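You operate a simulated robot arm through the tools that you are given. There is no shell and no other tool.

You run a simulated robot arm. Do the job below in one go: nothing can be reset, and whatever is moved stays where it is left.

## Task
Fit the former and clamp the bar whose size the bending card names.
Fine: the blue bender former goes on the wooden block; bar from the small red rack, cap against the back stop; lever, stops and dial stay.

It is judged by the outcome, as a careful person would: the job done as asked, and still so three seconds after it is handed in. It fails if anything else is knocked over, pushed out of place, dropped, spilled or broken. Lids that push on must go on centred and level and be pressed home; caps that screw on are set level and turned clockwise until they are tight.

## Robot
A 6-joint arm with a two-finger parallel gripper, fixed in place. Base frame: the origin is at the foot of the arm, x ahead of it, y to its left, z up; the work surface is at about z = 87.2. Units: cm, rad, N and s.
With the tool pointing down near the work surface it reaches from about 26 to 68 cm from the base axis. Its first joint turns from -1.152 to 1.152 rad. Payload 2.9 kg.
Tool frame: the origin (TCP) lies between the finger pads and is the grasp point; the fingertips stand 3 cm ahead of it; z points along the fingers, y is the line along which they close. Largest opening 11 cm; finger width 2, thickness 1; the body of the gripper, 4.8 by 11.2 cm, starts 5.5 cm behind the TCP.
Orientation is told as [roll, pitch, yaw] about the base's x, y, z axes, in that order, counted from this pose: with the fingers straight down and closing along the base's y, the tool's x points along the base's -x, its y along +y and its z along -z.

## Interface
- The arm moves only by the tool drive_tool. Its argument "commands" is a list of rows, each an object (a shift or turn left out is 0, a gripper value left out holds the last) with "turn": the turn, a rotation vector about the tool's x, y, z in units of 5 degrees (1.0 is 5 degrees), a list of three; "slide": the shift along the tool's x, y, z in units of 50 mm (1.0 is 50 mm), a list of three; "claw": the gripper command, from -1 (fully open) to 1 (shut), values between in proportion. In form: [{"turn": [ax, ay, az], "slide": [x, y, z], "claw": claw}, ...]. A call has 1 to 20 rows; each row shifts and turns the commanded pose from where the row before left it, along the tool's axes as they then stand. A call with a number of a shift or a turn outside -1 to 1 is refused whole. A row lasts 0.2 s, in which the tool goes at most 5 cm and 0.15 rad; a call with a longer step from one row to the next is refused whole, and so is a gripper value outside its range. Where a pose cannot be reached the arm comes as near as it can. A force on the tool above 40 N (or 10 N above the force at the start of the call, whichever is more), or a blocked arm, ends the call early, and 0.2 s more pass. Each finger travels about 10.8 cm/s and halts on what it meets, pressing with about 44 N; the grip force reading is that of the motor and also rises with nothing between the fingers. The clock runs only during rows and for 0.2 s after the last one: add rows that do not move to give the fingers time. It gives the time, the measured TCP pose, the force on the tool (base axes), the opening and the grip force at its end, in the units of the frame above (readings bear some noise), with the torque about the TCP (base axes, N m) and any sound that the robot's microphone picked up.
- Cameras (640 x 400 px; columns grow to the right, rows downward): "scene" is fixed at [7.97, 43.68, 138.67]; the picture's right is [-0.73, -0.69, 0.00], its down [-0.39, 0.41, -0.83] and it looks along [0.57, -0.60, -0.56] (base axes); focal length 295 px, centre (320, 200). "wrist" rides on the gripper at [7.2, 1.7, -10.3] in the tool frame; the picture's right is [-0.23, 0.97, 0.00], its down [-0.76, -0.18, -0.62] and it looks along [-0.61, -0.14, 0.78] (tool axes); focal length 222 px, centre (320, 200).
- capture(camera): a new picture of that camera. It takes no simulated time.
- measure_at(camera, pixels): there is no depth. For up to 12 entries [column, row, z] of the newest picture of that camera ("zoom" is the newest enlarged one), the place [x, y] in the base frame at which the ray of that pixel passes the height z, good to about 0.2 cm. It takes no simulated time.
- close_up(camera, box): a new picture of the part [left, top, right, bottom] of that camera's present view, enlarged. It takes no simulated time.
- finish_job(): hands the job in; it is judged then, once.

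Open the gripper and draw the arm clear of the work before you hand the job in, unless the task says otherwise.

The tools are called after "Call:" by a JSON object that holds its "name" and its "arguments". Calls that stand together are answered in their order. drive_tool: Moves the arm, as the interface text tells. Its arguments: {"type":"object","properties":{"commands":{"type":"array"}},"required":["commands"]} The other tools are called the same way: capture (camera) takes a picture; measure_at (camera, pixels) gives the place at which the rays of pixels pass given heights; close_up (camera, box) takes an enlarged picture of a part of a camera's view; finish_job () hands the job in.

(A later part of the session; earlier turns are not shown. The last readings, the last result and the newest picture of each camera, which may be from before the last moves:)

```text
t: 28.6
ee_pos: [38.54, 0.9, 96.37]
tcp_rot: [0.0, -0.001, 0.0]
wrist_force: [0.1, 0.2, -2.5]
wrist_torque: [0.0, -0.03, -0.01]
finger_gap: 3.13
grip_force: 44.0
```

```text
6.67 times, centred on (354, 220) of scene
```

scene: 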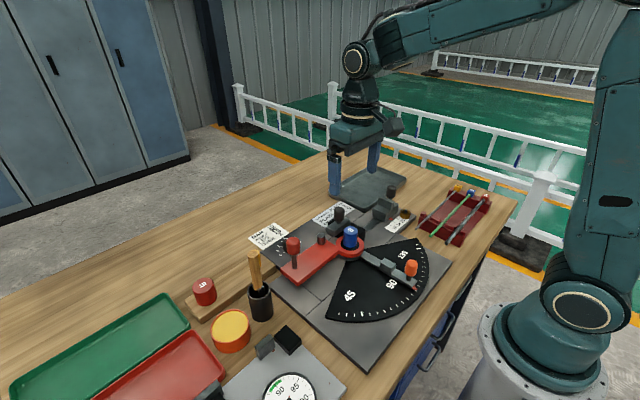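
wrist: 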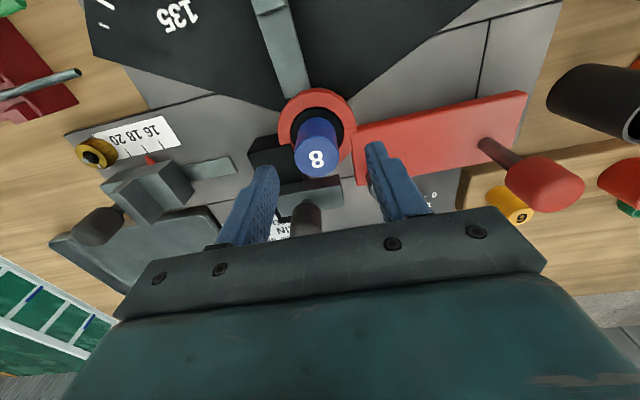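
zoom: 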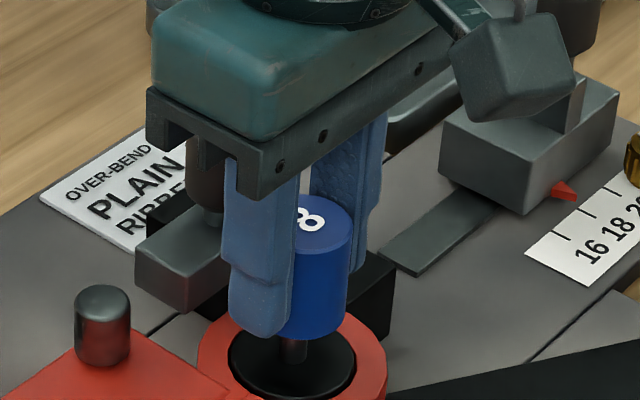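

The former is coming up off the spindle (visible below it). I'll continue up to about z=110.

Call:
{"name": "drive_tool", "arguments": {"commands": [{"slide": [0, 0, -0.3], "claw": 1}, {"slide": [0, 0, -0.5]}, {"slide": [0, 0, -0.6]}, {"slide": [0, 0, -0.7]}, {"slide": [0, 0, -0.6]}, {}]}}

Call:
{"name": "capture", "arguments": {"camera": "wrist"}}

Call:
{"name": "close_up", "arguments": {"camera": "scene", "box": [312, 205, 392, 255]}}

```text
t: 30.0
ee_pos: [38.87, 0.92, 109.72]
tcp_rot: [0.001, -0.001, -0.001]
wrist_force: [0.1, 0.3, -2.4]
wrist_torque: [-0.02, 0.0, -0.02]
finger_gap: 3.14
grip_force: 44.3
```

```text
taken
```

wrist: 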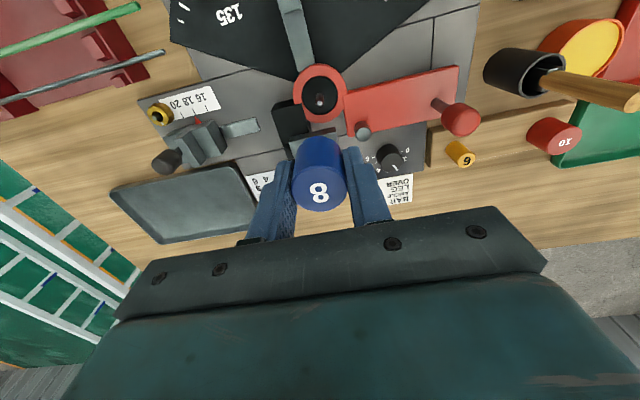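

```text
8.00 times, centred on (352, 230) of scene
```

zoom: 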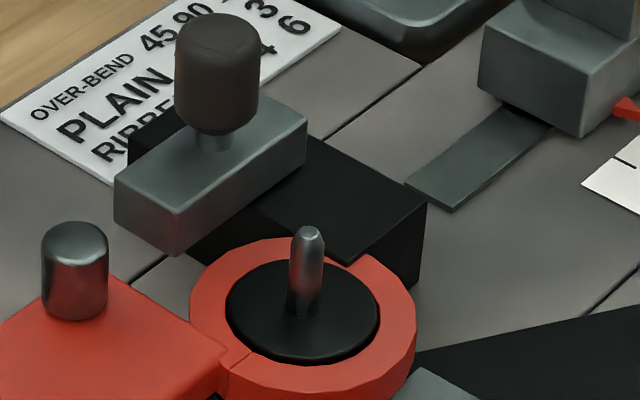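

The bare spindle with a tapered tip is visible. I'll triangulate its tip and base precisely with both cameras.

Call:
{"name": "measure_at", "arguments": {"camera": "zoom", "pixels": [[310, 232, 92], [310, 232, 95], [305, 312, 90], [305, 312, 91], [228, 312, 90], [381, 314, 90]]}}

Call:
{"name": "close_up", "arguments": {"camera": "wrist", "box": [288, 60, 352, 100]}}

```text
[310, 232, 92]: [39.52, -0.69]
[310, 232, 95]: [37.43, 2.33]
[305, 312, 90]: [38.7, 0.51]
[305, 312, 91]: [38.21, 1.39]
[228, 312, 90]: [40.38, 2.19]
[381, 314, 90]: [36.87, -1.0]
```

```text
10.00 times, centred on (320, 80) of wrist
```

zoom: 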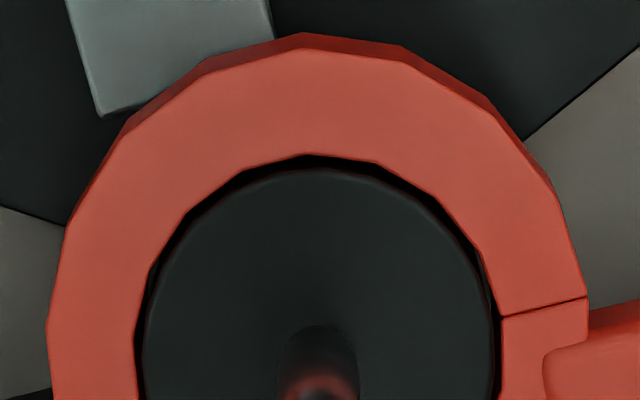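

Call:
{"name": "close_up", "arguments": {"camera": "wrist", "box": [288, 75, 352, 115]}}

```text
10.00 times, centred on (320, 95) of wrist
```

zoom: 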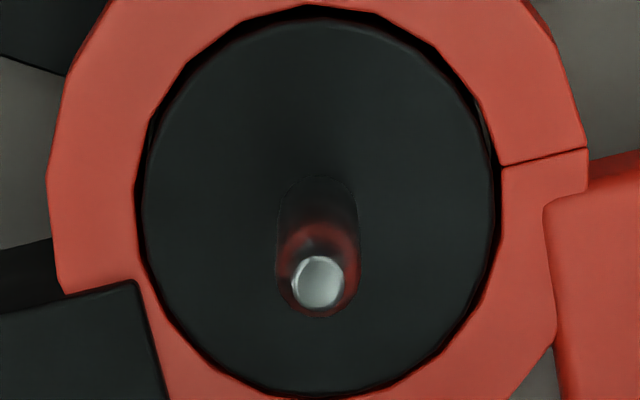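

I'll measure the disc centre (318,206) and spindle tip (319,281) here.

Call:
{"name": "measure_at", "arguments": {"camera": "zoom", "pixels": [[318.5, 206, 90], [318.5, 206, 91], [319, 281, 92], [319, 281, 95], [142, 212, 90.5], [495, 200, 90.5], [319, 17, 90.5], [319, 396, 90.5]]}}

```text
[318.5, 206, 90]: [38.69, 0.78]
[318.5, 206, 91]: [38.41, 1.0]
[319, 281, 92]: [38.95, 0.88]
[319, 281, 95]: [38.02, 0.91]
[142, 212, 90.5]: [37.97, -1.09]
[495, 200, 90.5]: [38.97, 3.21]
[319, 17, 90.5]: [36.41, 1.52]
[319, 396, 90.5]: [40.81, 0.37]
```

Spindle is at about (38.47, 0.97), tip z≈93.6. Holding the blue former at z≈109.8, I'll turn to yaw -90° (keeps the camera mount away from the hammer handle) and carry it above the middle of the wooden block, (51, 25.8).

Call:
{"name": "drive_tool", "arguments": {"commands": [{"turn": [0, 0, 1], "claw": 1}, {"turn": [0, 0, 1]}, {"turn": [0, 0, 1]}, {"turn": [0, 0, 1]}, {"turn": [0, 0, 1]}, {"turn": [0, 0, 1]}, {"turn": [0, 0, 1]}, {"turn": [0, 0, 1]}, {"turn": [0, 0, 1]}, {"turn": [0, 0, 1]}, {"turn": [0, 0, 1]}, {"turn": [0, 0, 1]}, {"turn": [0, 0, 1]}, {"turn": [0, 0, 1]}, {"turn": [0, 0, 1]}, {"turn": [0, 0, 1]}, {"turn": [0, 0, 1]}, {"turn": [0, 0, 1]}, {}]}}

Call:
{"name": "drive_tool", "arguments": {"commands": [{"slide": [0.828, 0.4147, 0]}, {"slide": [0.828, 0.4147, 0]}, {"slide": [0.828, 0.4147, 0]}, {"slide": [0.828, 0.4147, 0]}, {"slide": [0.828, 0.4147, 0]}, {"slide": [0.828, 0.4147, 0]}, {}]}}

Call:
{"name": "capture", "arguments": {"camera": "wrist"}}

Call:
{"name": "capture", "arguments": {"camera": "scene"}}

```text
t: 34.0
ee_pos: [38.62, 0.99, 109.88]
tcp_rot: [-0.002, 0.001, -1.573]
wrist_force: [-0.1, 0.3, -2.1]
wrist_torque: [0.03, 0.0, 0.01]
finger_gap: 3.13
grip_force: 44.0
```

```text
t: 35.6
ee_pos: [51.3, 25.81, 109.66]
tcp_rot: [-0.001, 0.0, -1.57]
wrist_force: [-0.3, -0.8, -1.3]
wrist_torque: [-0.03, 0.01, 0.01]
finger_gap: 3.14
grip_force: 44.7
```

```text
taken
```

wrist: 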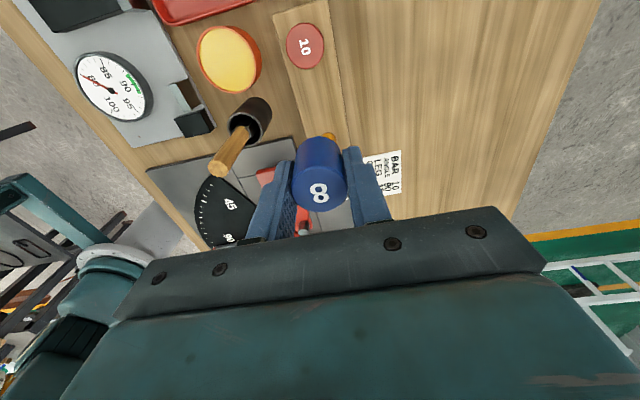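

```text
taken
```

scene: 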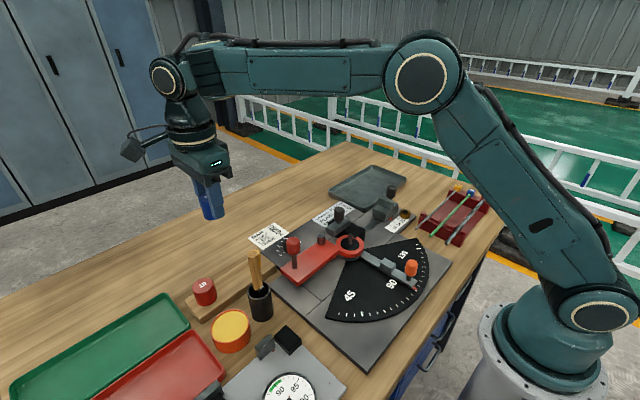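

I'll use this new pose to refine former 10 and the block with a wrist close-up.

Call:
{"name": "close_up", "arguments": {"camera": "wrist", "box": [260, 0, 400, 150]}}

```text
2.67 times, centred on (330, 75) of wrist
```

zoom: 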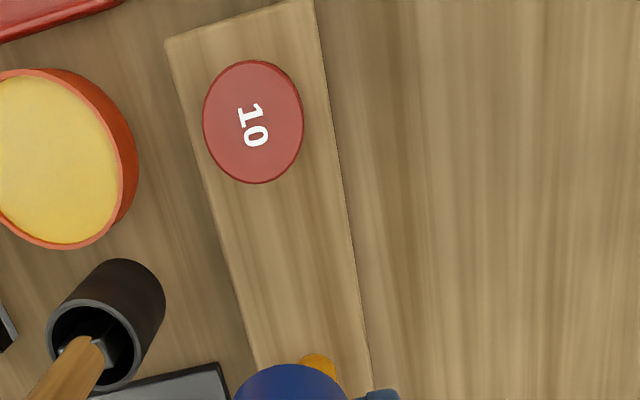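

Call:
{"name": "measure_at", "arguments": {"camera": "zoom", "pixels": [[253, 121, 91.5], [253, 121, 92.5], [203, 124, 92], [303, 118, 92], [252, 60, 92], [255, 183, 92], [166, 43, 89], [212, 206, 89], [241, 316, 89], [332, 100, 89], [362, 316, 89], [318, 362, 91]]}}

Call:
{"name": "close_up", "arguments": {"camera": "scene", "box": [180, 245, 292, 325]}}

```text
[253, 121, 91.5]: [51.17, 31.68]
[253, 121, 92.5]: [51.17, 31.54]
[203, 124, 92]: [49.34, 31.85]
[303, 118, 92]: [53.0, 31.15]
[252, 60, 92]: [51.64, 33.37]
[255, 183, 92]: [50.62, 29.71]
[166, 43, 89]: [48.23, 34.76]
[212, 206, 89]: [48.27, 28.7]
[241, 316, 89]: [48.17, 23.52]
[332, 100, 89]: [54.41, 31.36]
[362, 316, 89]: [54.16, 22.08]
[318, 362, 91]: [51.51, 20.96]
```

```text
5.00 times, centred on (236, 285) of scene
```

zoom: 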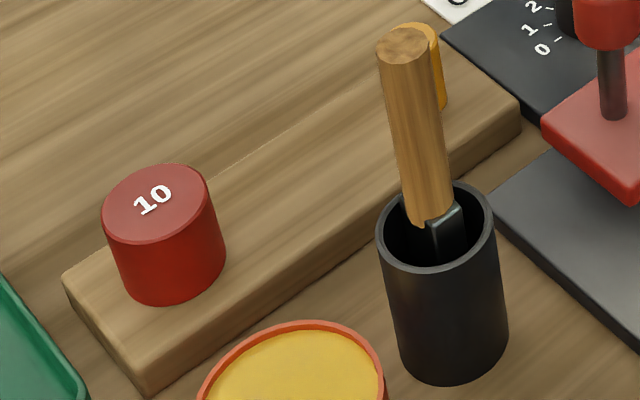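

Former 10 is centred at about (51.17, 31.6); the block spans x 48.2–54.3, so (51, 25.8) is clear wood. I'll lower the blue former to just above the block.

Call:
{"name": "drive_tool", "arguments": {"commands": [{"slide": [0, 0, 0.7], "claw": 1}, {"slide": [0, 0, 0.8]}, {"slide": [0, 0, 0.8]}, {"slide": [0, 0, 0.6]}, {"slide": [0, 0, 0.2]}, {}]}}

Call:
{"name": "close_up", "arguments": {"camera": "scene", "box": [180, 200, 308, 300]}}

```text
t: 37.0
ee_pos: [51.19, 25.85, 94.15]
tcp_rot: [-0.001, -0.002, -1.571]
wrist_force: [0.1, 0.2, -2.9]
wrist_torque: [0.0, 0.01, -0.02]
finger_gap: 3.14
grip_force: 43.9
```

```text
4.00 times, centred on (244, 250) of scene
```

zoom: 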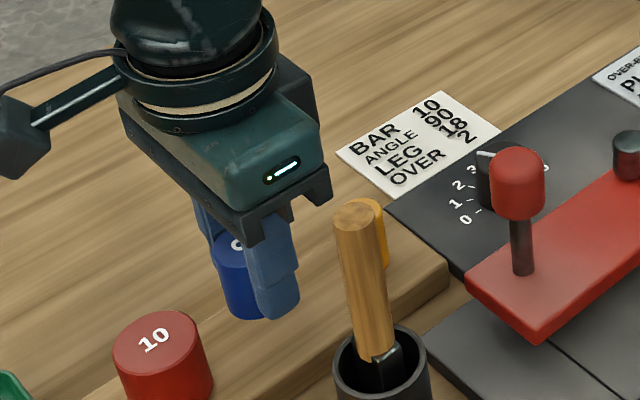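

The former hangs above bare wood, clear of the handle. I'll feel my way down in 1 mm steps.

Call:
{"name": "drive_tool", "arguments": {"commands": [{"slide": [0, 0, 0.06], "claw": 1}, {"slide": [0, 0, 0.06]}, {"slide": [0, 0, 0.06]}, {"slide": [0, 0, 0.02]}, {}]}}

Call:
{"name": "drive_tool", "arguments": {"commands": [{"slide": [0, 0, 0.02]}, {"slide": [0, 0, 0.02]}, {}]}}

Call:
{"name": "close_up", "arguments": {"camera": "scene", "box": [210, 240, 274, 280]}}

```text
t: 38.2
ee_pos: [51.01, 25.8, 93.08]
tcp_rot: [-0.002, 0.0, -1.571]
wrist_force: [0.1, 0.5, -2.5]
wrist_torque: [0.01, 0.01, 0.01]
finger_gap: 3.13
grip_force: 44.0
```

```text
t: 39.0
ee_pos: [51.0, 25.78, 92.9]
tcp_rot: [0.001, 0.0, -1.57]
wrist_force: [0.4, -0.1, -2.2]
wrist_torque: [0.01, -0.02, 0.03]
finger_gap: 3.13
grip_force: 44.2
```

```text
10.00 times, centred on (242, 260) of scene
```

zoom: 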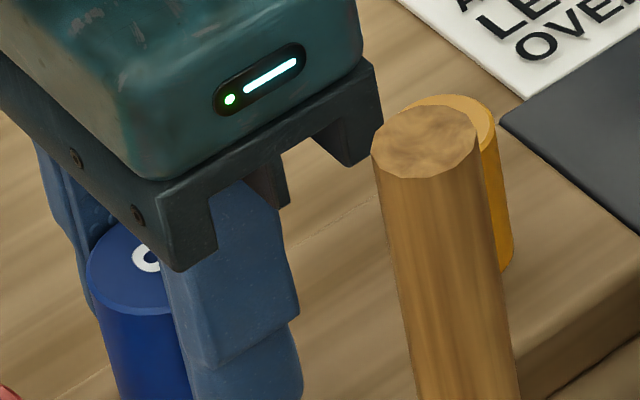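

No contact yet (force still -2.2 N). I'll continue down in small steps.

Call:
{"name": "drive_tool", "arguments": {"commands": [{"slide": [0, 0, 0.02], "claw": 1}, {"slide": [0, 0, 0.02]}, {}]}}

Call:
{"name": "close_up", "arguments": {"camera": "scene", "box": [196, 250, 276, 300]}}

```text
t: 39.8
ee_pos: [51.04, 25.74, 92.93]
tcp_rot: [0.001, 0.0, -1.571]
wrist_force: [1.0, -0.8, -2.3]
wrist_torque: [0.02, -0.01, 0.03]
finger_gap: 3.14
grip_force: 44.2
```

```text
8.00 times, centred on (236, 275) of scene
```

zoom: 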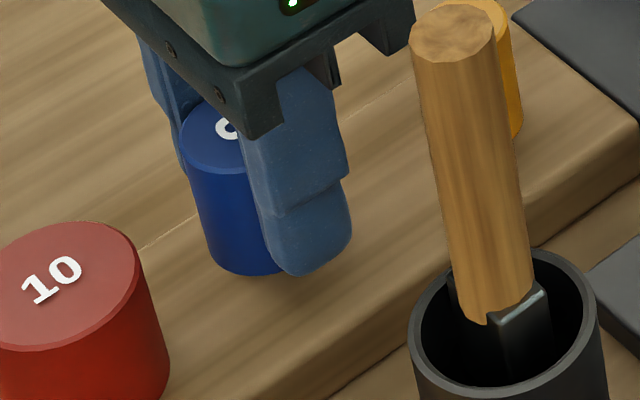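

The former's foot is still a few mm above the wood. I'll go on in small steps and watch the force.

Call:
{"name": "drive_tool", "arguments": {"commands": [{"slide": [0, 0, 0.02], "claw": 1}, {"slide": [0, 0, 0.02]}, {}]}}

Call:
{"name": "drive_tool", "arguments": {"commands": [{"slide": [0, 0, 0.02], "claw": 1}, {}]}}

Call:
{"name": "drive_tool", "arguments": {"commands": [{"slide": [0, 0, 0.02], "claw": 1}, {}]}}

```text
t: 40.6
ee_pos: [51.04, 25.93, 92.64]
tcp_rot: [0.0, 0.001, -1.571]
wrist_force: [0.6, -0.1, -2.0]
wrist_torque: [0.0, -0.01, 0.01]
finger_gap: 3.15
grip_force: 43.8
```

```text
t: 41.2
ee_pos: [50.99, 25.86, 92.6]
tcp_rot: [0.0, 0.0, -1.572]
wrist_force: [0.4, -0.1, -1.9]
wrist_torque: [0.01, 0.0, 0.03]
finger_gap: 3.14
grip_force: 43.7
```

```text
t: 41.8
ee_pos: [50.92, 25.99, 92.57]
tcp_rot: [0.0, 0.0, -1.569]
wrist_force: [0.5, -0.2, -2.8]
wrist_torque: [0.01, -0.02, -0.04]
finger_gap: 3.16
grip_force: 44.0
```

Call:
{"name": "close_up", "arguments": {"camera": "scene", "box": [204, 255, 268, 295]}}

Call:
{"name": "drive_tool", "arguments": {"commands": [{"slide": [0, 0, 0.02], "claw": 1}, {}]}}

Call:
{"name": "drive_tool", "arguments": {"commands": [{"slide": [0, 0, 0.02], "claw": 1}, {}]}}

```text
10.00 times, centred on (236, 275) of scene
```

zoom: 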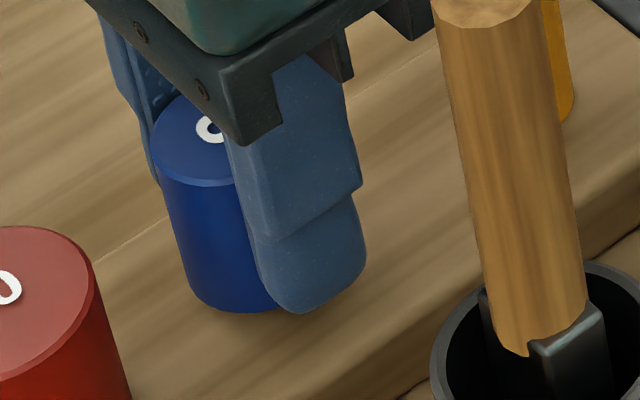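

```text
t: 42.4
ee_pos: [50.91, 25.79, 92.37]
tcp_rot: [0.0, 0.001, -1.572]
wrist_force: [0.4, -0.1, -2.2]
wrist_torque: [0.0, -0.01, -0.01]
finger_gap: 3.11
grip_force: 43.6
```

```text
t: 43.0
ee_pos: [50.89, 25.75, 92.32]
tcp_rot: [0.001, 0.001, -1.57]
wrist_force: [0.7, -0.3, -2.2]
wrist_torque: [0.03, -0.01, -0.02]
finger_gap: 3.16
grip_force: 44.4
```

Call:
{"name": "drive_tool", "arguments": {"commands": [{"slide": [0, 0, 0.02], "claw": 1}, {}]}}

Call:
{"name": "drive_tool", "arguments": {"commands": [{"slide": [0, 0, 0.02], "claw": 1}, {}]}}

Call:
{"name": "drive_tool", "arguments": {"commands": [{"slide": [0, 0, 0.02], "claw": 1}, {}]}}

Call:
{"name": "close_up", "arguments": {"camera": "scene", "box": [204, 255, 268, 295]}}

```text
t: 43.6
ee_pos: [50.87, 25.84, 92.29]
tcp_rot: [0.0, 0.001, -1.57]
wrist_force: [-0.1, 1.0, -2.7]
wrist_torque: [-0.03, 0.0, 0.01]
finger_gap: 3.15
grip_force: 44.2
```

```text
t: 44.2
ee_pos: [51.09, 25.89, 92.03]
tcp_rot: [-0.001, 0.0, -1.571]
wrist_force: [0.0, -0.6, -2.8]
wrist_torque: [-0.01, 0.0, 0.03]
finger_gap: 3.11
grip_force: 44.1
```

```text
t: 44.8
ee_pos: [50.89, 25.95, 91.98]
tcp_rot: [0.001, 0.001, -1.572]
wrist_force: [0.4, -0.1, -1.9]
wrist_torque: [0.0, -0.05, -0.01]
finger_gap: 3.12
grip_force: 44.2
```

```text
10.00 times, centred on (236, 275) of scene
```

zoom: 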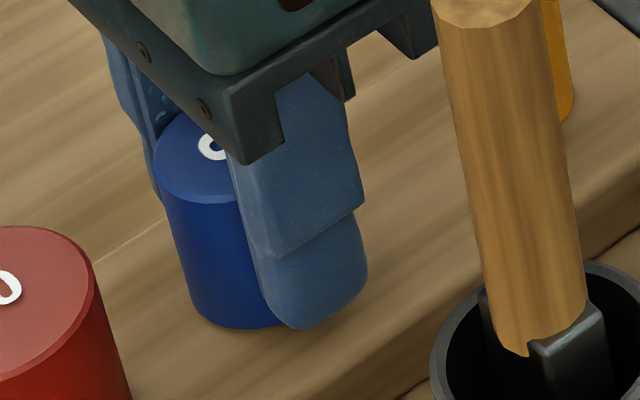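

I'll check how far the former's foot is from the wood by tracing its lower front edge (235,328) and the red former's foot.

Call:
{"name": "measure_at", "arguments": {"camera": "zoom", "pixels": [[232, 328, 88], [232, 328, 89], [232, 328, 90], [300, 328, 88], [300, 328, 90]]}}

Call:
{"name": "drive_tool", "arguments": {"commands": [{"slide": [0, 0, 0.02], "claw": 1}, {}]}}

Call:
{"name": "drive_tool", "arguments": {"commands": [{"slide": [0, 0, 0.02], "claw": 1}, {}]}}

```text
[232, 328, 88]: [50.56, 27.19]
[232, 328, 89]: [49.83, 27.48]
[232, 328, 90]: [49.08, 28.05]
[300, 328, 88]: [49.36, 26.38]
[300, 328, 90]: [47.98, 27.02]
```

```text
t: 45.4
ee_pos: [50.93, 25.91, 91.99]
tcp_rot: [0.001, 0.001, -1.573]
wrist_force: [-1.2, 0.3, -2.5]
wrist_torque: [-0.02, -0.01, 0.01]
finger_gap: 3.12
grip_force: 44.1
```

```text
t: 46.0
ee_pos: [51.12, 25.91, 91.76]
tcp_rot: [0.001, 0.001, -1.569]
wrist_force: [-0.3, 0.4, -2.1]
wrist_torque: [0.02, 0.01, -0.02]
finger_gap: 3.14
grip_force: 43.8
```

Former foot and fingertips are both near z≈89, block surface just below. I'll keep stepping down carefully.

Call:
{"name": "drive_tool", "arguments": {"commands": [{"slide": [0, 0, 0.02], "claw": 1}, {}]}}

Call:
{"name": "drive_tool", "arguments": {"commands": [{"slide": [0, 0, 0.02], "claw": 1}, {}]}}

Call:
{"name": "close_up", "arguments": {"camera": "scene", "box": [204, 260, 268, 300]}}

```text
t: 46.6
ee_pos: [51.05, 25.79, 91.76]
tcp_rot: [0.003, 0.003, -1.57]
wrist_force: [-1.0, -1.2, 11.6]
wrist_torque: [-0.03, -0.15, -0.03]
finger_gap: 3.14
grip_force: 44.5
```

```text
t: 47.2
ee_pos: [51.03, 25.88, 91.8]
tcp_rot: [0.003, 0.002, -1.569]
wrist_force: [-7.4, 0.2, 28.4]
wrist_torque: [-0.08, -0.17, -0.02]
finger_gap: 3.15
grip_force: 43.8
```

```text
10.00 times, centred on (236, 280) of scene
```

zoom: 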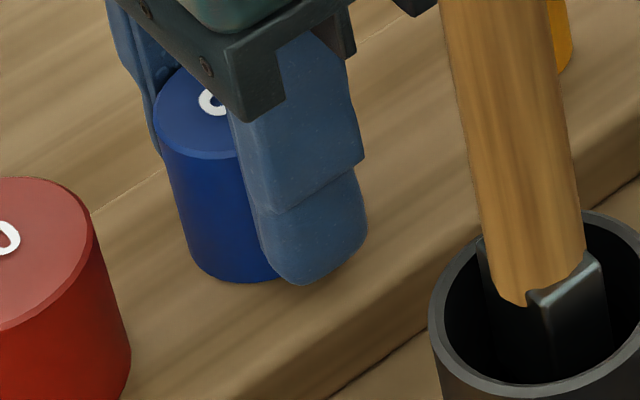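

Contact felt at about z=91.78 (11.6 N then 28 N up), so the blue former is standing on the block. I'll back off 1.7 mm to relieve the force and open slowly.

Call:
{"name": "drive_tool", "arguments": {"commands": [{"slide": [0, 0, -0.034], "claw": 1}, {}, {"claw": 0.35}, {"claw": 0.2}, {"claw": 0.05}, {"claw": -0.09}, {}]}}

Call:
{"name": "capture", "arguments": {"camera": "wrist"}}

Call:
{"name": "close_up", "arguments": {"camera": "scene", "box": [190, 245, 286, 305]}}

```text
t: 48.8
ee_pos: [51.07, 25.69, 91.83]
tcp_rot: [-0.001, 0.0, -1.572]
wrist_force: [0.4, 0.4, 0.3]
wrist_torque: [-0.01, 0.03, 0.04]
finger_gap: 5.96
grip_force: 0.0
```

```text
taken
```

wrist: 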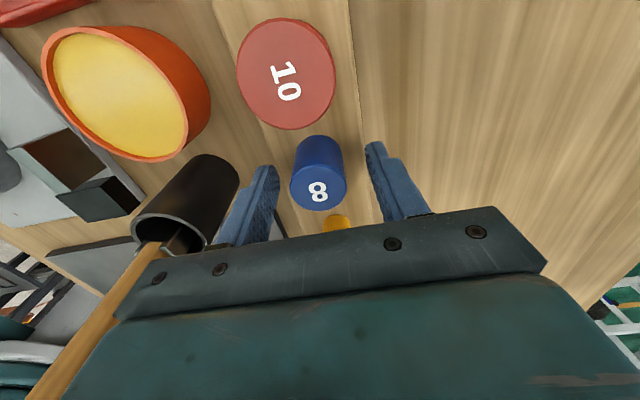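

```text
6.67 times, centred on (238, 275) of scene
```

zoom: 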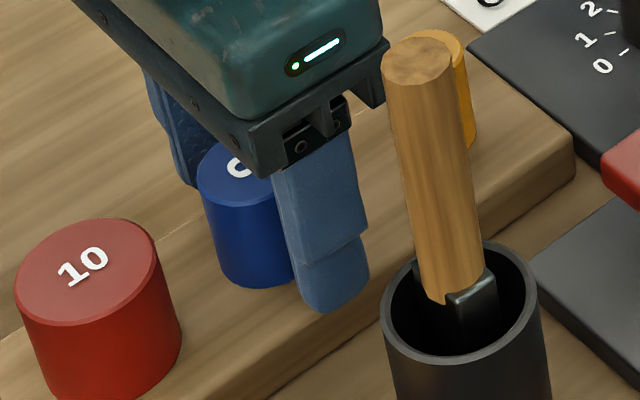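

The blue former stands free on the block. I'll rise straight up and move above the red former at (51.17, 31.6).

Call:
{"name": "drive_tool", "arguments": {"commands": [{"slide": [0, 0, -0.2], "claw": -0.09}, {"slide": [0, 0, -0.5]}, {"slide": [0, 0, -0.7]}, {"slide": [0, 0, -0.7]}, {"slide": [0.58, 0.017, 0]}, {"slide": [0.58, 0.017, 0]}, {}]}}

Call:
{"name": "capture", "arguments": {"camera": "wrist"}}

Call:
{"name": "close_up", "arguments": {"camera": "scene", "box": [160, 215, 288, 305]}}

```text
t: 50.4
ee_pos: [51.07, 31.61, 102.29]
tcp_rot: [0.001, -0.001, -1.571]
wrist_force: [-0.6, 0.2, 1.0]
wrist_torque: [-0.01, -0.01, -0.01]
finger_gap: 6.0
grip_force: 0.1
```

```text
taken
```

wrist: 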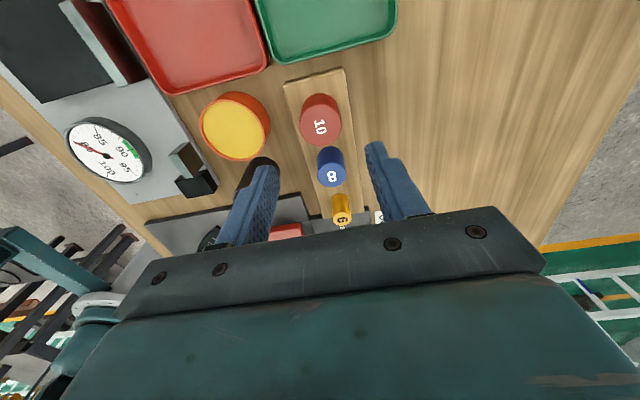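

```text
4.44 times, centred on (224, 260) of scene
```

zoom: 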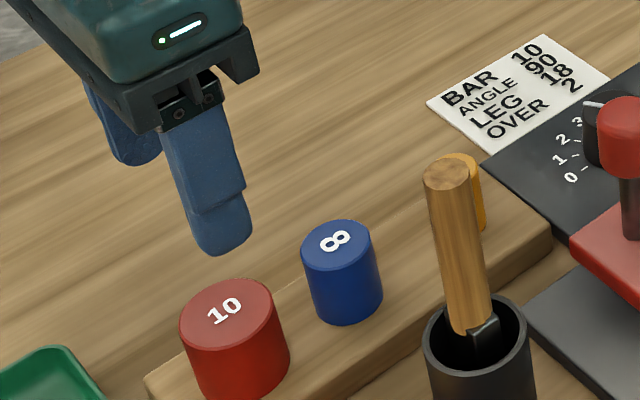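

Blue stands neatly between 6 and 10. I'll refine the red former's centre from this view before lowering.

Call:
{"name": "close_up", "arguments": {"camera": "wrist", "box": [280, 80, 376, 140]}}

```text
6.67 times, centred on (328, 110) of wrist
```

zoom: 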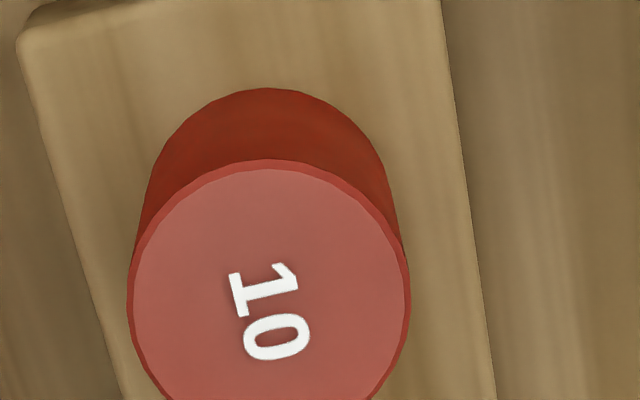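

Call:
{"name": "measure_at", "arguments": {"camera": "zoom", "pixels": [[268.5, 297, 91.5], [268.5, 297, 92], [127, 300, 91.8], [410, 292, 91.8], [268, 158, 91.8], [268, 88, 88.1]]}}

```text
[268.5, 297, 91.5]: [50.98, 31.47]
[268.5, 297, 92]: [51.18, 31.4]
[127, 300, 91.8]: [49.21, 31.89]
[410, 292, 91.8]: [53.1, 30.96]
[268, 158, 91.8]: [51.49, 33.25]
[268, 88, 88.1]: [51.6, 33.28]
```

Red centre ≈ (51.13, 31.46), diameter 4.0. I'll shift 1.2 mm in y, descend to z≈91.8 and squeeze gently to centre it in x.

Call:
{"name": "drive_tool", "arguments": {"commands": [{"slide": [-0.024, 0, 0.6], "claw": -0.09}, {"slide": [0, 0, 0.6]}, {"slide": [0, 0, 0.4]}, {"slide": [0, 0, 0.3]}, {"slide": [0, 0, 0.2]}, {}, {"claw": 0.1}, {"claw": 0.2}, {"claw": 0.3}, {"claw": 0.4}, {"claw": 0.4}, {}]}}

Call:
{"name": "close_up", "arguments": {"camera": "scene", "box": [160, 235, 272, 305]}}

```text
t: 53.0
ee_pos: [50.97, 31.52, 91.76]
tcp_rot: [-0.001, 0.001, -1.571]
wrist_force: [-0.5, 0.1, 0.1]
wrist_torque: [-0.04, 0.07, -0.04]
finger_gap: 3.9
grip_force: 44.4
```

```text
5.71 times, centred on (216, 270) of scene
```

zoom: 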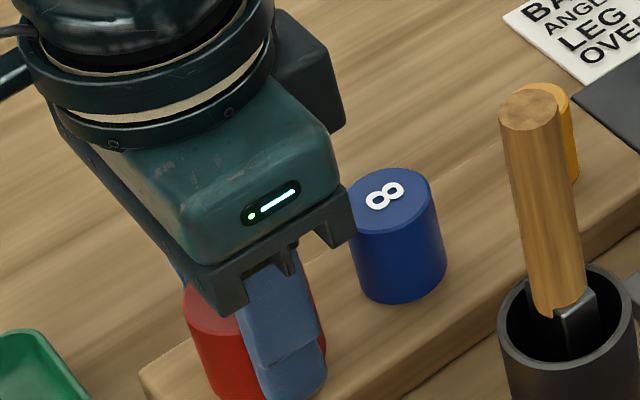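

Gap 3.9 — red former gripped and centred along x. I'll open to 5 cm, rise 5 cm, turn to yaw 0, then come back down to squeeze along y too.

Call:
{"name": "drive_tool", "arguments": {"commands": [{"claw": 0.2}, {"claw": 0.09}, {}, {"slide": [0, 0, -0.3]}, {"slide": [0, 0, -0.7]}, {"turn": [0, 0, -1]}, {"turn": [0, 0, -1]}, {"turn": [0, 0, -1]}, {"turn": [0, 0, -1]}, {"turn": [0, 0, -1]}, {"turn": [0, 0, -1]}, {"turn": [0, 0, -1]}, {"turn": [0, 0, -1]}, {"turn": [0, 0, -1]}, {"turn": [0, 0, -1]}, {"turn": [0, 0, -1]}, {"turn": [0, 0, -1]}, {"turn": [0, 0, -1]}, {"turn": [0, 0, -1]}, {"turn": [0, 0, -1]}]}}

Call:
{"name": "drive_tool", "arguments": {"commands": [{"turn": [0, 0, -1]}, {"turn": [0, 0, -1]}, {"turn": [0, 0, -1]}, {}]}}

Call:
{"name": "capture", "arguments": {"camera": "wrist"}}

Call:
{"name": "close_up", "arguments": {"camera": "scene", "box": [150, 225, 278, 315]}}

```text
t: 57.2
ee_pos: [51.15, 31.58, 96.76]
tcp_rot: [0.0, -0.001, -0.26]
wrist_force: [0.4, 0.3, 1.0]
wrist_torque: [0.0, 0.03, -0.02]
finger_gap: 4.98
grip_force: 0.1
```

```text
t: 58.2
ee_pos: [51.28, 31.55, 96.73]
tcp_rot: [-0.001, 0.0, 0.001]
wrist_force: [0.8, -0.1, -0.2]
wrist_torque: [0.0, -0.01, 0.01]
finger_gap: 5.03
grip_force: 0.1
```

```text
taken
```

wrist: 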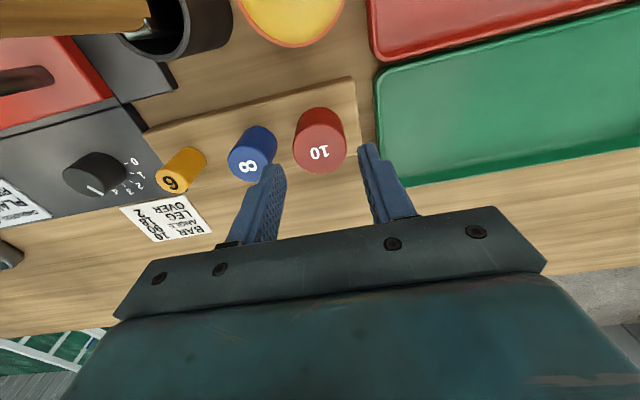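

```text
4.44 times, centred on (214, 270) of scene
```

zoom: 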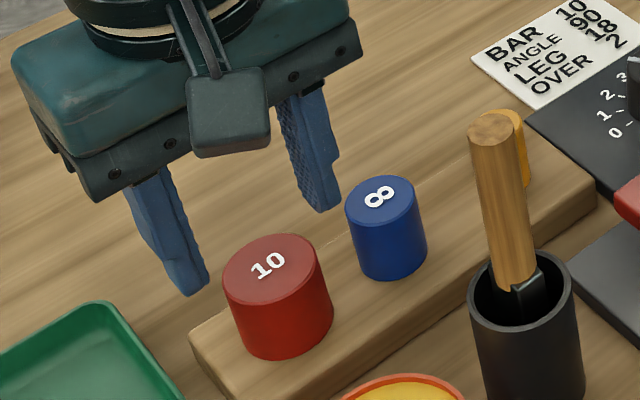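

The +y finger will come down between the red former and the green tray; I'll check that gap by measuring the tray rim and blue former edge.

Call:
{"name": "close_up", "arguments": {"camera": "wrist", "box": [220, 70, 420, 195]}}

Call:
{"name": "measure_at", "arguments": {"camera": "wrist", "pixels": [[377, 90, 89], [385, 130, 89], [398, 180, 89], [398, 180, 88], [385, 130, 88], [278, 140, 90], [276, 150, 91.8], [318, 155, 91.8], [294, 150, 91.8], [346, 147, 91.8]]}}

```text
3.20 times, centred on (320, 132) of wrist
```

zoom: 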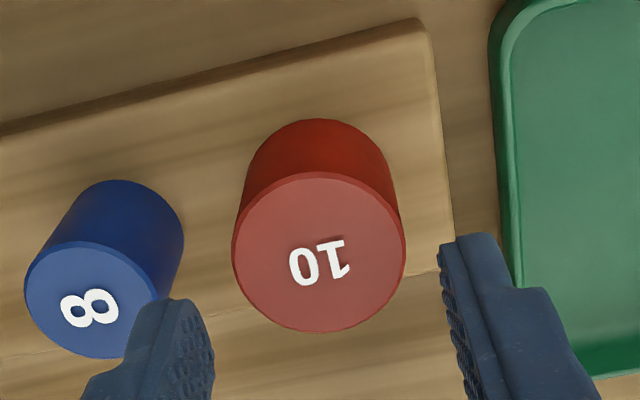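

```text
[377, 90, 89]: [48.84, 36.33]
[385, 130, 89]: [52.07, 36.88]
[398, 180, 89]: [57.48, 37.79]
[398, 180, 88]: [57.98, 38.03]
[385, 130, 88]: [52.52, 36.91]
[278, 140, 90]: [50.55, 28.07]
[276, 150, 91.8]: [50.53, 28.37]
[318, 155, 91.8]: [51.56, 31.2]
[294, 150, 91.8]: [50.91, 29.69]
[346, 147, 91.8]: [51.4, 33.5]
```

The tray rim is at y≥36.3 and the blue edge at ≈27.5, so with a 4.7 cm opening both fingers have room. I'll descend and squeeze the red former along y.

Call:
{"name": "drive_tool", "arguments": {"commands": [{"claw": 0.145}, {"slide": [0, 0, 0.2]}, {"slide": [0, 0, 0.2]}, {"slide": [0, 0, 0.2]}, {"slide": [0, 0, 0.2]}, {"slide": [0, 0, 0.2]}, {}, {"claw": 0.22}, {"claw": 0.28}, {"claw": 0.4}, {"claw": 1}, {"claw": 1}, {}]}}

Call:
{"name": "close_up", "arguments": {"camera": "scene", "box": [160, 235, 272, 305]}}

```text
t: 61.0
ee_pos: [51.35, 31.58, 91.68]
tcp_rot: [-0.001, 0.001, 0.001]
wrist_force: [-0.4, -0.3, -0.7]
wrist_torque: [0.07, -0.02, 0.02]
finger_gap: 3.98
grip_force: 43.6
```

```text
5.71 times, centred on (216, 270) of scene
```

zoom: 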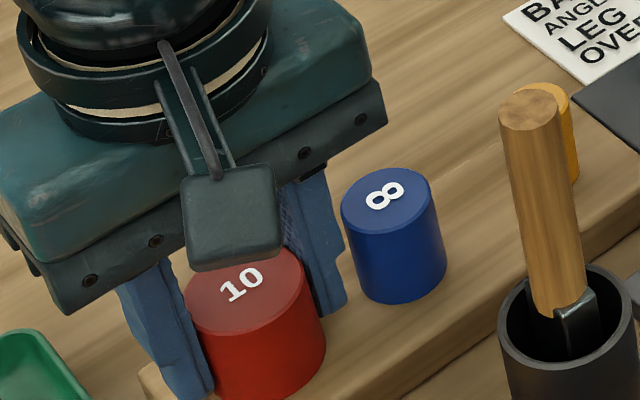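

Red former held (gap 3.98), centred in both axes. I'll lift it to z≈108 and carry it to above the spindle.

Call:
{"name": "drive_tool", "arguments": {"commands": [{"slide": [0, 0, -0.1], "claw": 1}, {"slide": [0, 0, -0.2]}, {"slide": [0, 0, -0.5]}, {"slide": [0, 0, -0.7]}, {"slide": [0, 0, -0.7]}, {"slide": [0, 0, -0.7]}, {"slide": [0, 0, -0.34]}, {}, {"slide": [0.362, -0.8719, 0]}, {"slide": [0.362, -0.8719, 0]}, {"slide": [0.362, -0.8719, 0]}, {"slide": [0.362, -0.8719, 0]}, {"slide": [0.362, -0.8719, 0]}, {"slide": [0.362, -0.8719, 0]}, {"slide": [0.362, -0.8719, 0]}, {}]}}

Call:
{"name": "capture", "arguments": {"camera": "wrist"}}

Call:
{"name": "capture", "arguments": {"camera": "scene"}}

```text
t: 64.4
ee_pos: [38.53, 0.87, 107.94]
tcp_rot: [-0.001, -0.001, -0.001]
wrist_force: [0.7, 0.1, -3.1]
wrist_torque: [-0.02, 0.0, -0.01]
finger_gap: 3.94
grip_force: 43.5
```

```text
taken
```

wrist: 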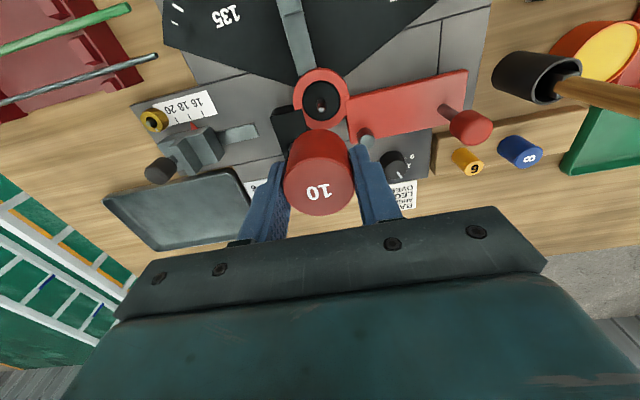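

```text
taken
```

scene: 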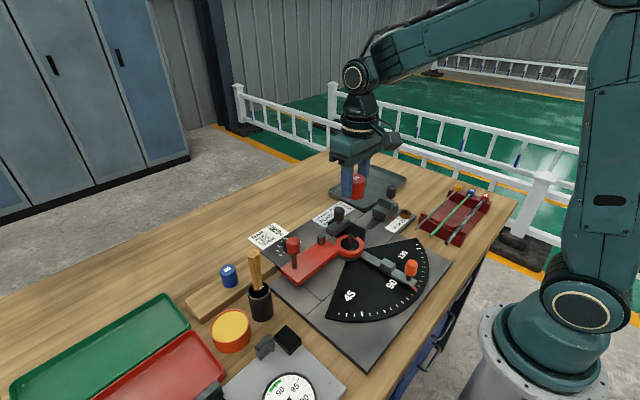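

Above the spindle with the red former. I'll re-measure the spindle tip and disc from this exact pose.

Call:
{"name": "close_up", "arguments": {"camera": "wrist", "box": [288, 78, 352, 118]}}

```text
10.00 times, centred on (320, 98) of wrist
```

zoom: 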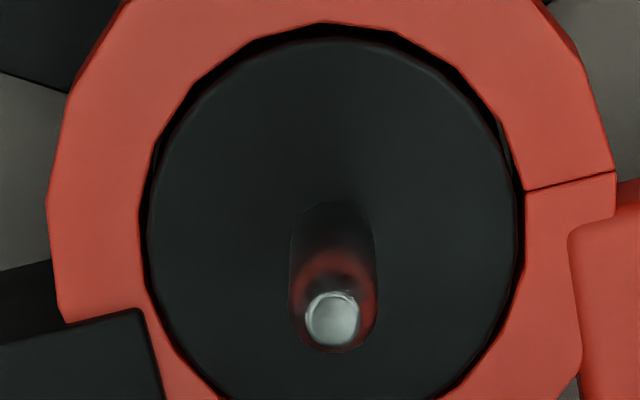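

Call:
{"name": "measure_at", "arguments": {"camera": "zoom", "pixels": [[332, 319, 93.6], [148, 236, 90.5], [517, 226, 90.5], [333, 38, 90.5], [332, 240, 90.5], [332, 319, 93.4]]}}

Call:
{"name": "close_up", "arguments": {"camera": "scene", "box": [320, 215, 384, 255]}}

```text
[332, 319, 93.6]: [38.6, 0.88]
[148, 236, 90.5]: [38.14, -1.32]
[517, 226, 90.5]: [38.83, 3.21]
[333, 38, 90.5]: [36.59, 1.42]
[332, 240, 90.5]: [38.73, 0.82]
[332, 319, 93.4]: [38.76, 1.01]
```

```text
10.00 times, centred on (352, 235) of scene
```

zoom: 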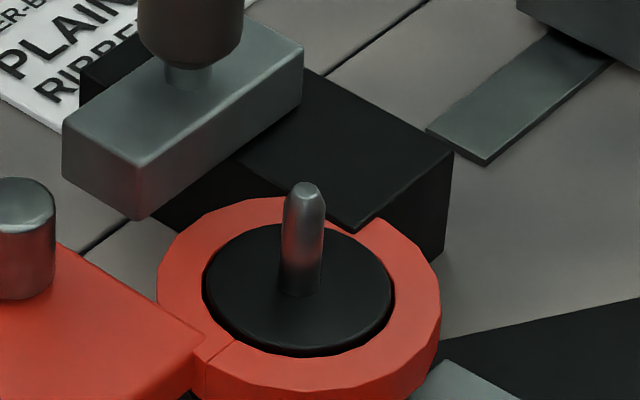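

Spindle centre again ≈ (38.5, 0.95), matching the tool. I'll descend to just above the spindle tip (z≈98).

Call:
{"name": "drive_tool", "arguments": {"commands": [{"slide": [0, 0, 0.6], "claw": 1}, {"slide": [0, 0, 0.6]}, {"slide": [0, 0, 0.5]}, {"slide": [0, 0, 0.3]}, {}, {}]}}

Call:
{"name": "close_up", "arguments": {"camera": "scene", "box": [306, 190, 402, 250]}}

```text
t: 65.8
ee_pos: [38.47, 0.67, 97.97]
tcp_rot: [-0.001, 0.0, -0.002]
wrist_force: [-0.9, -0.6, -3.5]
wrist_torque: [-0.01, 0.0, 0.02]
finger_gap: 3.93
grip_force: 44.1
```

```text
6.67 times, centred on (354, 220) of scene
```

zoom: 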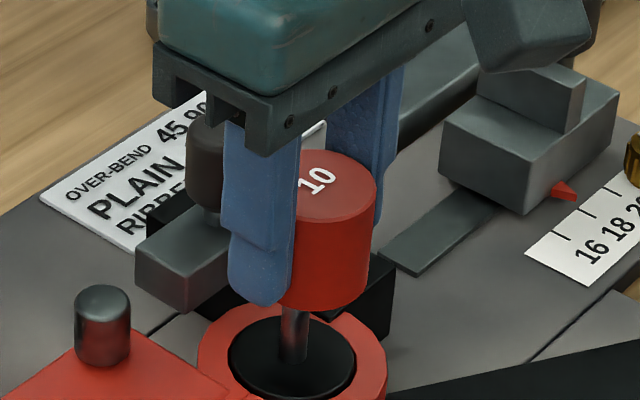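

The former's foot is just above the tip. I'll lower 1 cm slowly and read the force.

Call:
{"name": "drive_tool", "arguments": {"commands": [{"slide": [0, 0, 0.04], "claw": 1}, {"slide": [0, 0, 0.04]}, {"slide": [0, 0, 0.04]}, {"slide": [0, 0, 0.04]}, {"slide": [0, 0, 0.04]}, {}]}}

Call:
{"name": "drive_tool", "arguments": {"commands": [{"slide": [0, 0, 0.03], "claw": 1}, {"slide": [0, 0, 0.03]}, {}]}}

```text
t: 67.2
ee_pos: [38.45, 0.99, 96.92]
tcp_rot: [0.001, -0.001, -0.001]
wrist_force: [-0.3, 0.3, -4.3]
wrist_torque: [-0.01, -0.01, 0.0]
finger_gap: 3.94
grip_force: 44.0
```

```text
t: 68.0
ee_pos: [38.47, 1.08, 96.66]
tcp_rot: [0.001, -0.001, 0.0]
wrist_force: [1.2, 0.5, -1.7]
wrist_torque: [0.04, -0.09, 0.01]
finger_gap: 3.94
grip_force: 43.7
```

Only slight side force so far. Continuing down in small increments.

Call:
{"name": "drive_tool", "arguments": {"commands": [{"slide": [0, 0, 0.03], "claw": 1}, {"slide": [0, 0, 0.03]}, {}]}}

Call:
{"name": "drive_tool", "arguments": {"commands": [{"slide": [0, 0, 0.03], "claw": 1}, {"slide": [0, 0, 0.03]}, {}]}}

```text
t: 68.8
ee_pos: [38.64, 0.86, 96.33]
tcp_rot: [0.0, -0.003, 0.0]
wrist_force: [7.8, 3.5, -0.7]
wrist_torque: [0.15, -0.31, 0.0]
finger_gap: 3.94
grip_force: 43.9
```

```text
t: 69.6
ee_pos: [38.66, 0.98, 96.07]
tcp_rot: [0.0, -0.003, 0.001]
wrist_force: [14.4, 5.0, 3.1]
wrist_torque: [0.12, -0.51, 0.04]
finger_gap: 3.94
grip_force: 44.1
```

The spindle taper pushes the former towards +x (14.4 N) and +y (5 N), so I'm slightly off. I'll shift +1 mm in x and +0.3 mm in y.

Call:
{"name": "drive_tool", "arguments": {"commands": [{"slide": [-0.02, 0.006, 0], "claw": 1}, {}]}}

```text
t: 70.2
ee_pos: [38.62, 1.05, 96.01]
tcp_rot: [-0.002, 0.0, -0.001]
wrist_force: [13.6, 6.4, 0.8]
wrist_torque: [0.23, -0.47, 0.04]
finger_gap: 3.93
grip_force: 44.1
```

The side force barely dropped; I'll look at the former for tilt before going on.

Call:
{"name": "close_up", "arguments": {"camera": "scene", "box": [322, 205, 386, 245]}}

Call:
{"name": "close_up", "arguments": {"camera": "wrist", "box": [270, 70, 370, 220]}}

```text
10.00 times, centred on (354, 225) of scene
```

zoom: 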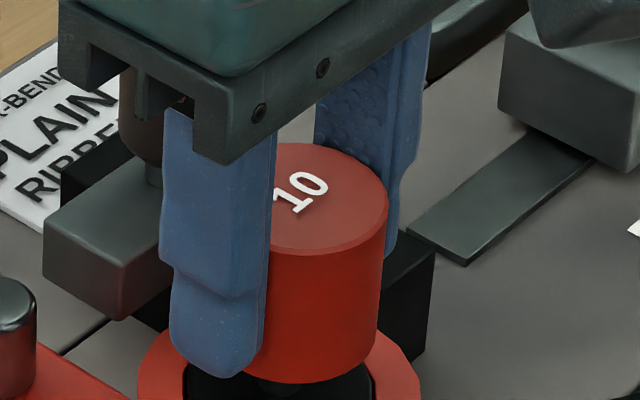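

```text
2.67 times, centred on (320, 145) of wrist
```

zoom: 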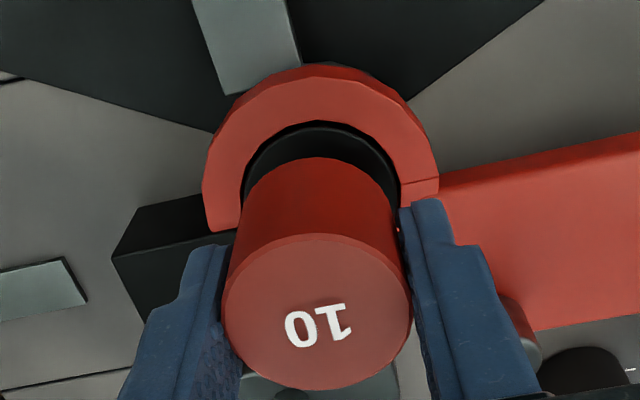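

The former is upright and already about 1 cm onto the spindle. I'll shift a further 1 mm in +x and 0.5 mm in +y to relieve the side load.

Call:
{"name": "drive_tool", "arguments": {"commands": [{"slide": [-0.02, 0.01, 0], "claw": 1}, {}, {}]}}

```text
t: 71.0
ee_pos: [38.58, 0.87, 96.0]
tcp_rot: [0.0, 0.002, -0.002]
wrist_force: [10.8, 2.3, -7.4]
wrist_torque: [0.01, -0.33, -0.02]
finger_gap: 3.92
grip_force: 44.2
```

Side load is dropping (10.8 N, 2.3 N). One more +1 mm in x.

Call:
{"name": "drive_tool", "arguments": {"commands": [{"slide": [-0.02, 0.003, 0], "claw": 1}, {}, {}]}}

```text
t: 71.8
ee_pos: [38.58, 1.05, 95.97]
tcp_rot: [0.0, 0.003, 0.0]
wrist_force: [1.3, 0.5, -3.9]
wrist_torque: [0.04, -0.04, -0.01]
finger_gap: 3.93
grip_force: 44.2
```

Side load is now near zero. Continuing down towards the seat at z≈94.3.

Call:
{"name": "drive_tool", "arguments": {"commands": [{"slide": [0, 0, 0.03], "claw": 1}, {"slide": [0, 0, 0.03]}, {}]}}

Call:
{"name": "drive_tool", "arguments": {"commands": [{"slide": [0, 0, 0.03], "claw": 1}, {"slide": [0, 0, 0.03]}, {}]}}

```text
t: 72.6
ee_pos: [38.82, 1.04, 95.67]
tcp_rot: [-0.001, 0.0, -0.001]
wrist_force: [0.8, -0.3, -3.5]
wrist_torque: [0.02, 0.02, 0.0]
finger_gap: 3.93
grip_force: 44.3
```

```text
t: 73.4
ee_pos: [38.76, 1.13, 95.49]
tcp_rot: [0.001, 0.001, 0.001]
wrist_force: [0.6, 0.0, -4.3]
wrist_torque: [0.01, 0.03, -0.03]
finger_gap: 3.92
grip_force: 43.7
```

Sliding freely with no side load. I'll continue to z≈94.5.

Call:
{"name": "drive_tool", "arguments": {"commands": [{"slide": [0, 0, 0.04], "claw": 1}, {"slide": [0, 0, 0.04]}, {"slide": [0, 0, 0.04]}, {"slide": [0, 0, 0.04]}, {"slide": [0, 0, 0.04]}, {}]}}

Call:
{"name": "drive_tool", "arguments": {"commands": [{"slide": [0, 0, 0.02], "claw": 1}, {}]}}

Call:
{"name": "drive_tool", "arguments": {"commands": [{"slide": [0, 0, 0.02], "claw": 1}, {}]}}

```text
t: 74.8
ee_pos: [38.77, 1.08, 94.46]
tcp_rot: [0.001, 0.001, 0.0]
wrist_force: [-0.2, 0.5, -4.3]
wrist_torque: [0.0, 0.02, 0.03]
finger_gap: 3.93
grip_force: 44.0
```

```text
t: 75.4
ee_pos: [38.76, 0.99, 94.29]
tcp_rot: [-0.001, 0.0, 0.0]
wrist_force: [0.5, -0.2, -2.9]
wrist_torque: [0.02, -0.03, 0.02]
finger_gap: 3.94
grip_force: 43.8
```

```text
t: 76.0
ee_pos: [38.72, 1.04, 94.22]
tcp_rot: [0.0, 0.0, 0.0]
wrist_force: [-0.4, 0.9, -4.6]
wrist_torque: [-0.01, -0.03, 0.0]
finger_gap: 3.96
grip_force: 44.0
```

Call:
{"name": "drive_tool", "arguments": {"commands": [{"slide": [0, 0, 0.02], "claw": 1}, {}]}}

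Call:
{"name": "drive_tool", "arguments": {"commands": [{"slide": [0, 0, 0.02], "claw": 1}, {}]}}

Call:
{"name": "close_up", "arguments": {"camera": "scene", "box": [322, 215, 386, 255]}}

```text
t: 76.6
ee_pos: [38.75, 0.94, 94.19]
tcp_rot: [0.001, 0.0, 0.0]
wrist_force: [-2.1, -1.0, 5.2]
wrist_torque: [0.15, 0.1, 0.06]
finger_gap: 3.93
grip_force: 44.0
```

```text
t: 77.2
ee_pos: [38.79, 1.07, 94.3]
tcp_rot: [0.001, 0.0, -0.002]
wrist_force: [-7.0, 0.4, 28.1]
wrist_torque: [0.18, 0.56, -0.02]
finger_gap: 3.97
grip_force: 44.1
```

```text
10.00 times, centred on (354, 235) of scene
```

zoom: 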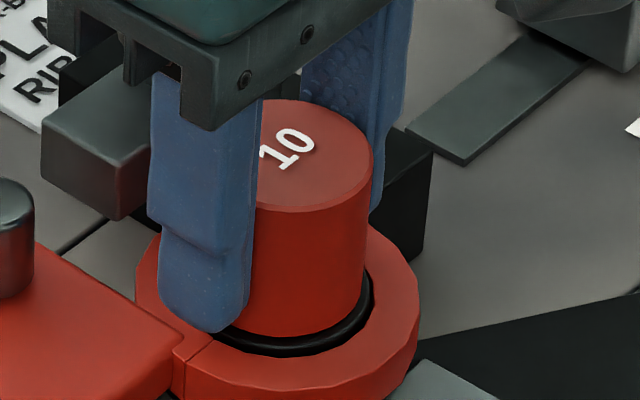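

Seated: force rose to 28 N at z≈94.1 and the picture shows the former flush on the disc. I'll relieve 1 mm, open and rise straight up.

Call:
{"name": "drive_tool", "arguments": {"commands": [{"slide": [0, 0, -0.024], "claw": 1}, {}, {"claw": 0.2}, {"claw": 0.1}, {"claw": 0}, {"claw": -0.09}, {}, {"slide": [0, 0, -0.2]}, {"slide": [0, 0, -0.5]}, {"slide": [0, 0, -0.7]}, {"slide": [0, 0, -0.7]}, {"slide": [0, 0, -0.7]}, {}]}}

Call:
{"name": "capture", "arguments": {"camera": "wrist"}}

Call:
{"name": "close_up", "arguments": {"camera": "scene", "box": [306, 200, 402, 260]}}

```text
t: 80.0
ee_pos: [38.97, 1.02, 108.06]
tcp_rot: [0.002, -0.001, -0.002]
wrist_force: [-0.1, 0.4, -1.2]
wrist_torque: [-0.01, 0.0, -0.03]
finger_gap: 5.99
grip_force: 0.0
```

```text
taken
```

wrist: 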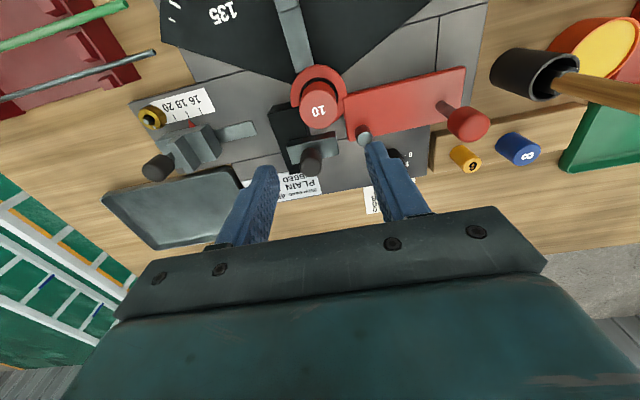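

```text
6.67 times, centred on (354, 230) of scene
```

zoom: 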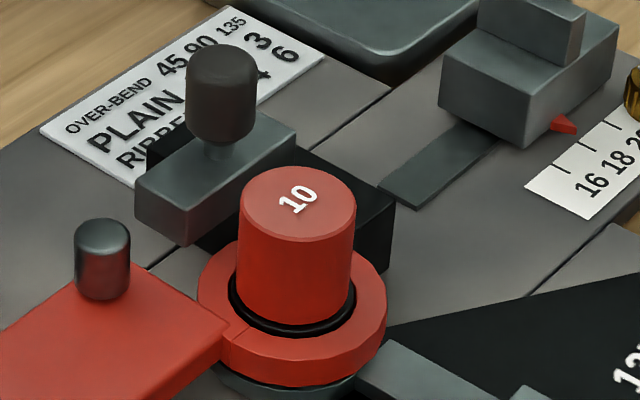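

Former 10 is fitted and level. Next I'll turn to yaw -90° and move over the rack at about (24, -24, 106) to inspect the bars.

Call:
{"name": "drive_tool", "arguments": {"commands": [{"turn": [0, 0, 1]}, {"turn": [0, 0, 1]}, {"turn": [0, 0, 1]}, {"turn": [0, 0, 1]}, {"turn": [0, 0, 1]}, {"turn": [0, 0, 1]}, {"turn": [0, 0, 1]}, {"turn": [0, 0, 1]}, {"turn": [0, 0, 1]}, {"turn": [0, 0, 1]}, {"turn": [0, 0, 1]}, {"turn": [0, 0, 1]}, {"turn": [0, 0, 1]}, {"turn": [0, 0, 1]}, {"turn": [0, 0, 1]}, {"turn": [0, 0, 1]}, {"turn": [0, 0, 1]}, {"turn": [0, 0, 1]}, {}]}}

Call:
{"name": "drive_tool", "arguments": {"commands": [{"slide": [-0.7143, -0.4229, 0.0629]}, {"slide": [-0.7143, -0.4229, 0.0629]}, {"slide": [-0.7143, -0.4229, 0.0629]}, {"slide": [-0.7143, -0.4229, 0.0629]}, {"slide": [-0.7143, -0.4229, 0.0629]}, {"slide": [-0.7143, -0.4229, 0.0629]}, {"slide": [-0.7143, -0.4229, 0.0629]}, {}]}}

Call:
{"name": "capture", "arguments": {"camera": "wrist"}}

Call:
{"name": "capture", "arguments": {"camera": "scene"}}

```text
t: 84.0
ee_pos: [38.79, 1.0, 108.17]
tcp_rot: [0.0, 0.001, -1.573]
wrist_force: [-0.3, -0.1, 0.6]
wrist_torque: [0.02, -0.02, 0.0]
finger_gap: 6.02
grip_force: 0.0
```

```text
t: 85.8
ee_pos: [24.05, -24.09, 106.14]
tcp_rot: [0.0, 0.001, -1.571]
wrist_force: [-1.1, -0.6, -0.6]
wrist_torque: [0.0, 0.0, 0.02]
finger_gap: 6.02
grip_force: 0.1
```

```text
taken
```

wrist: 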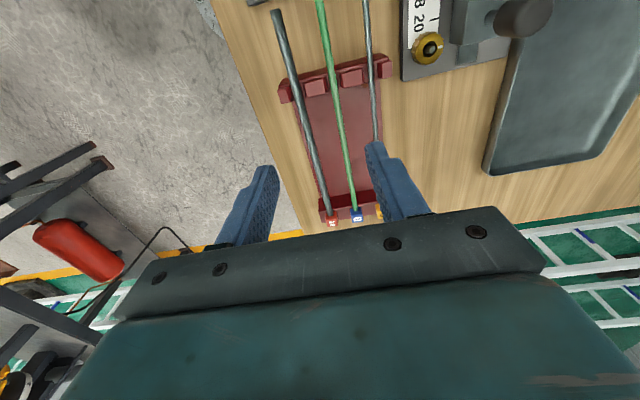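

```text
taken
```

scene: 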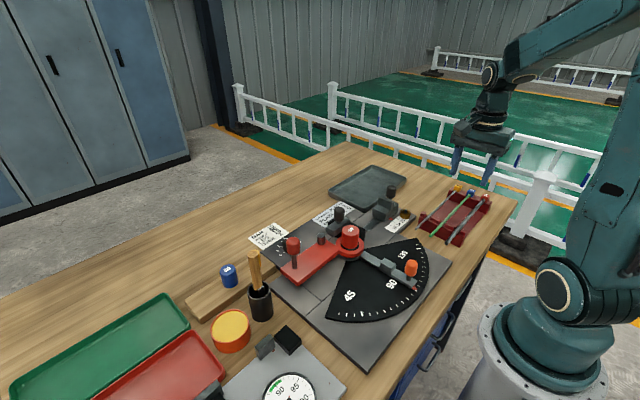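

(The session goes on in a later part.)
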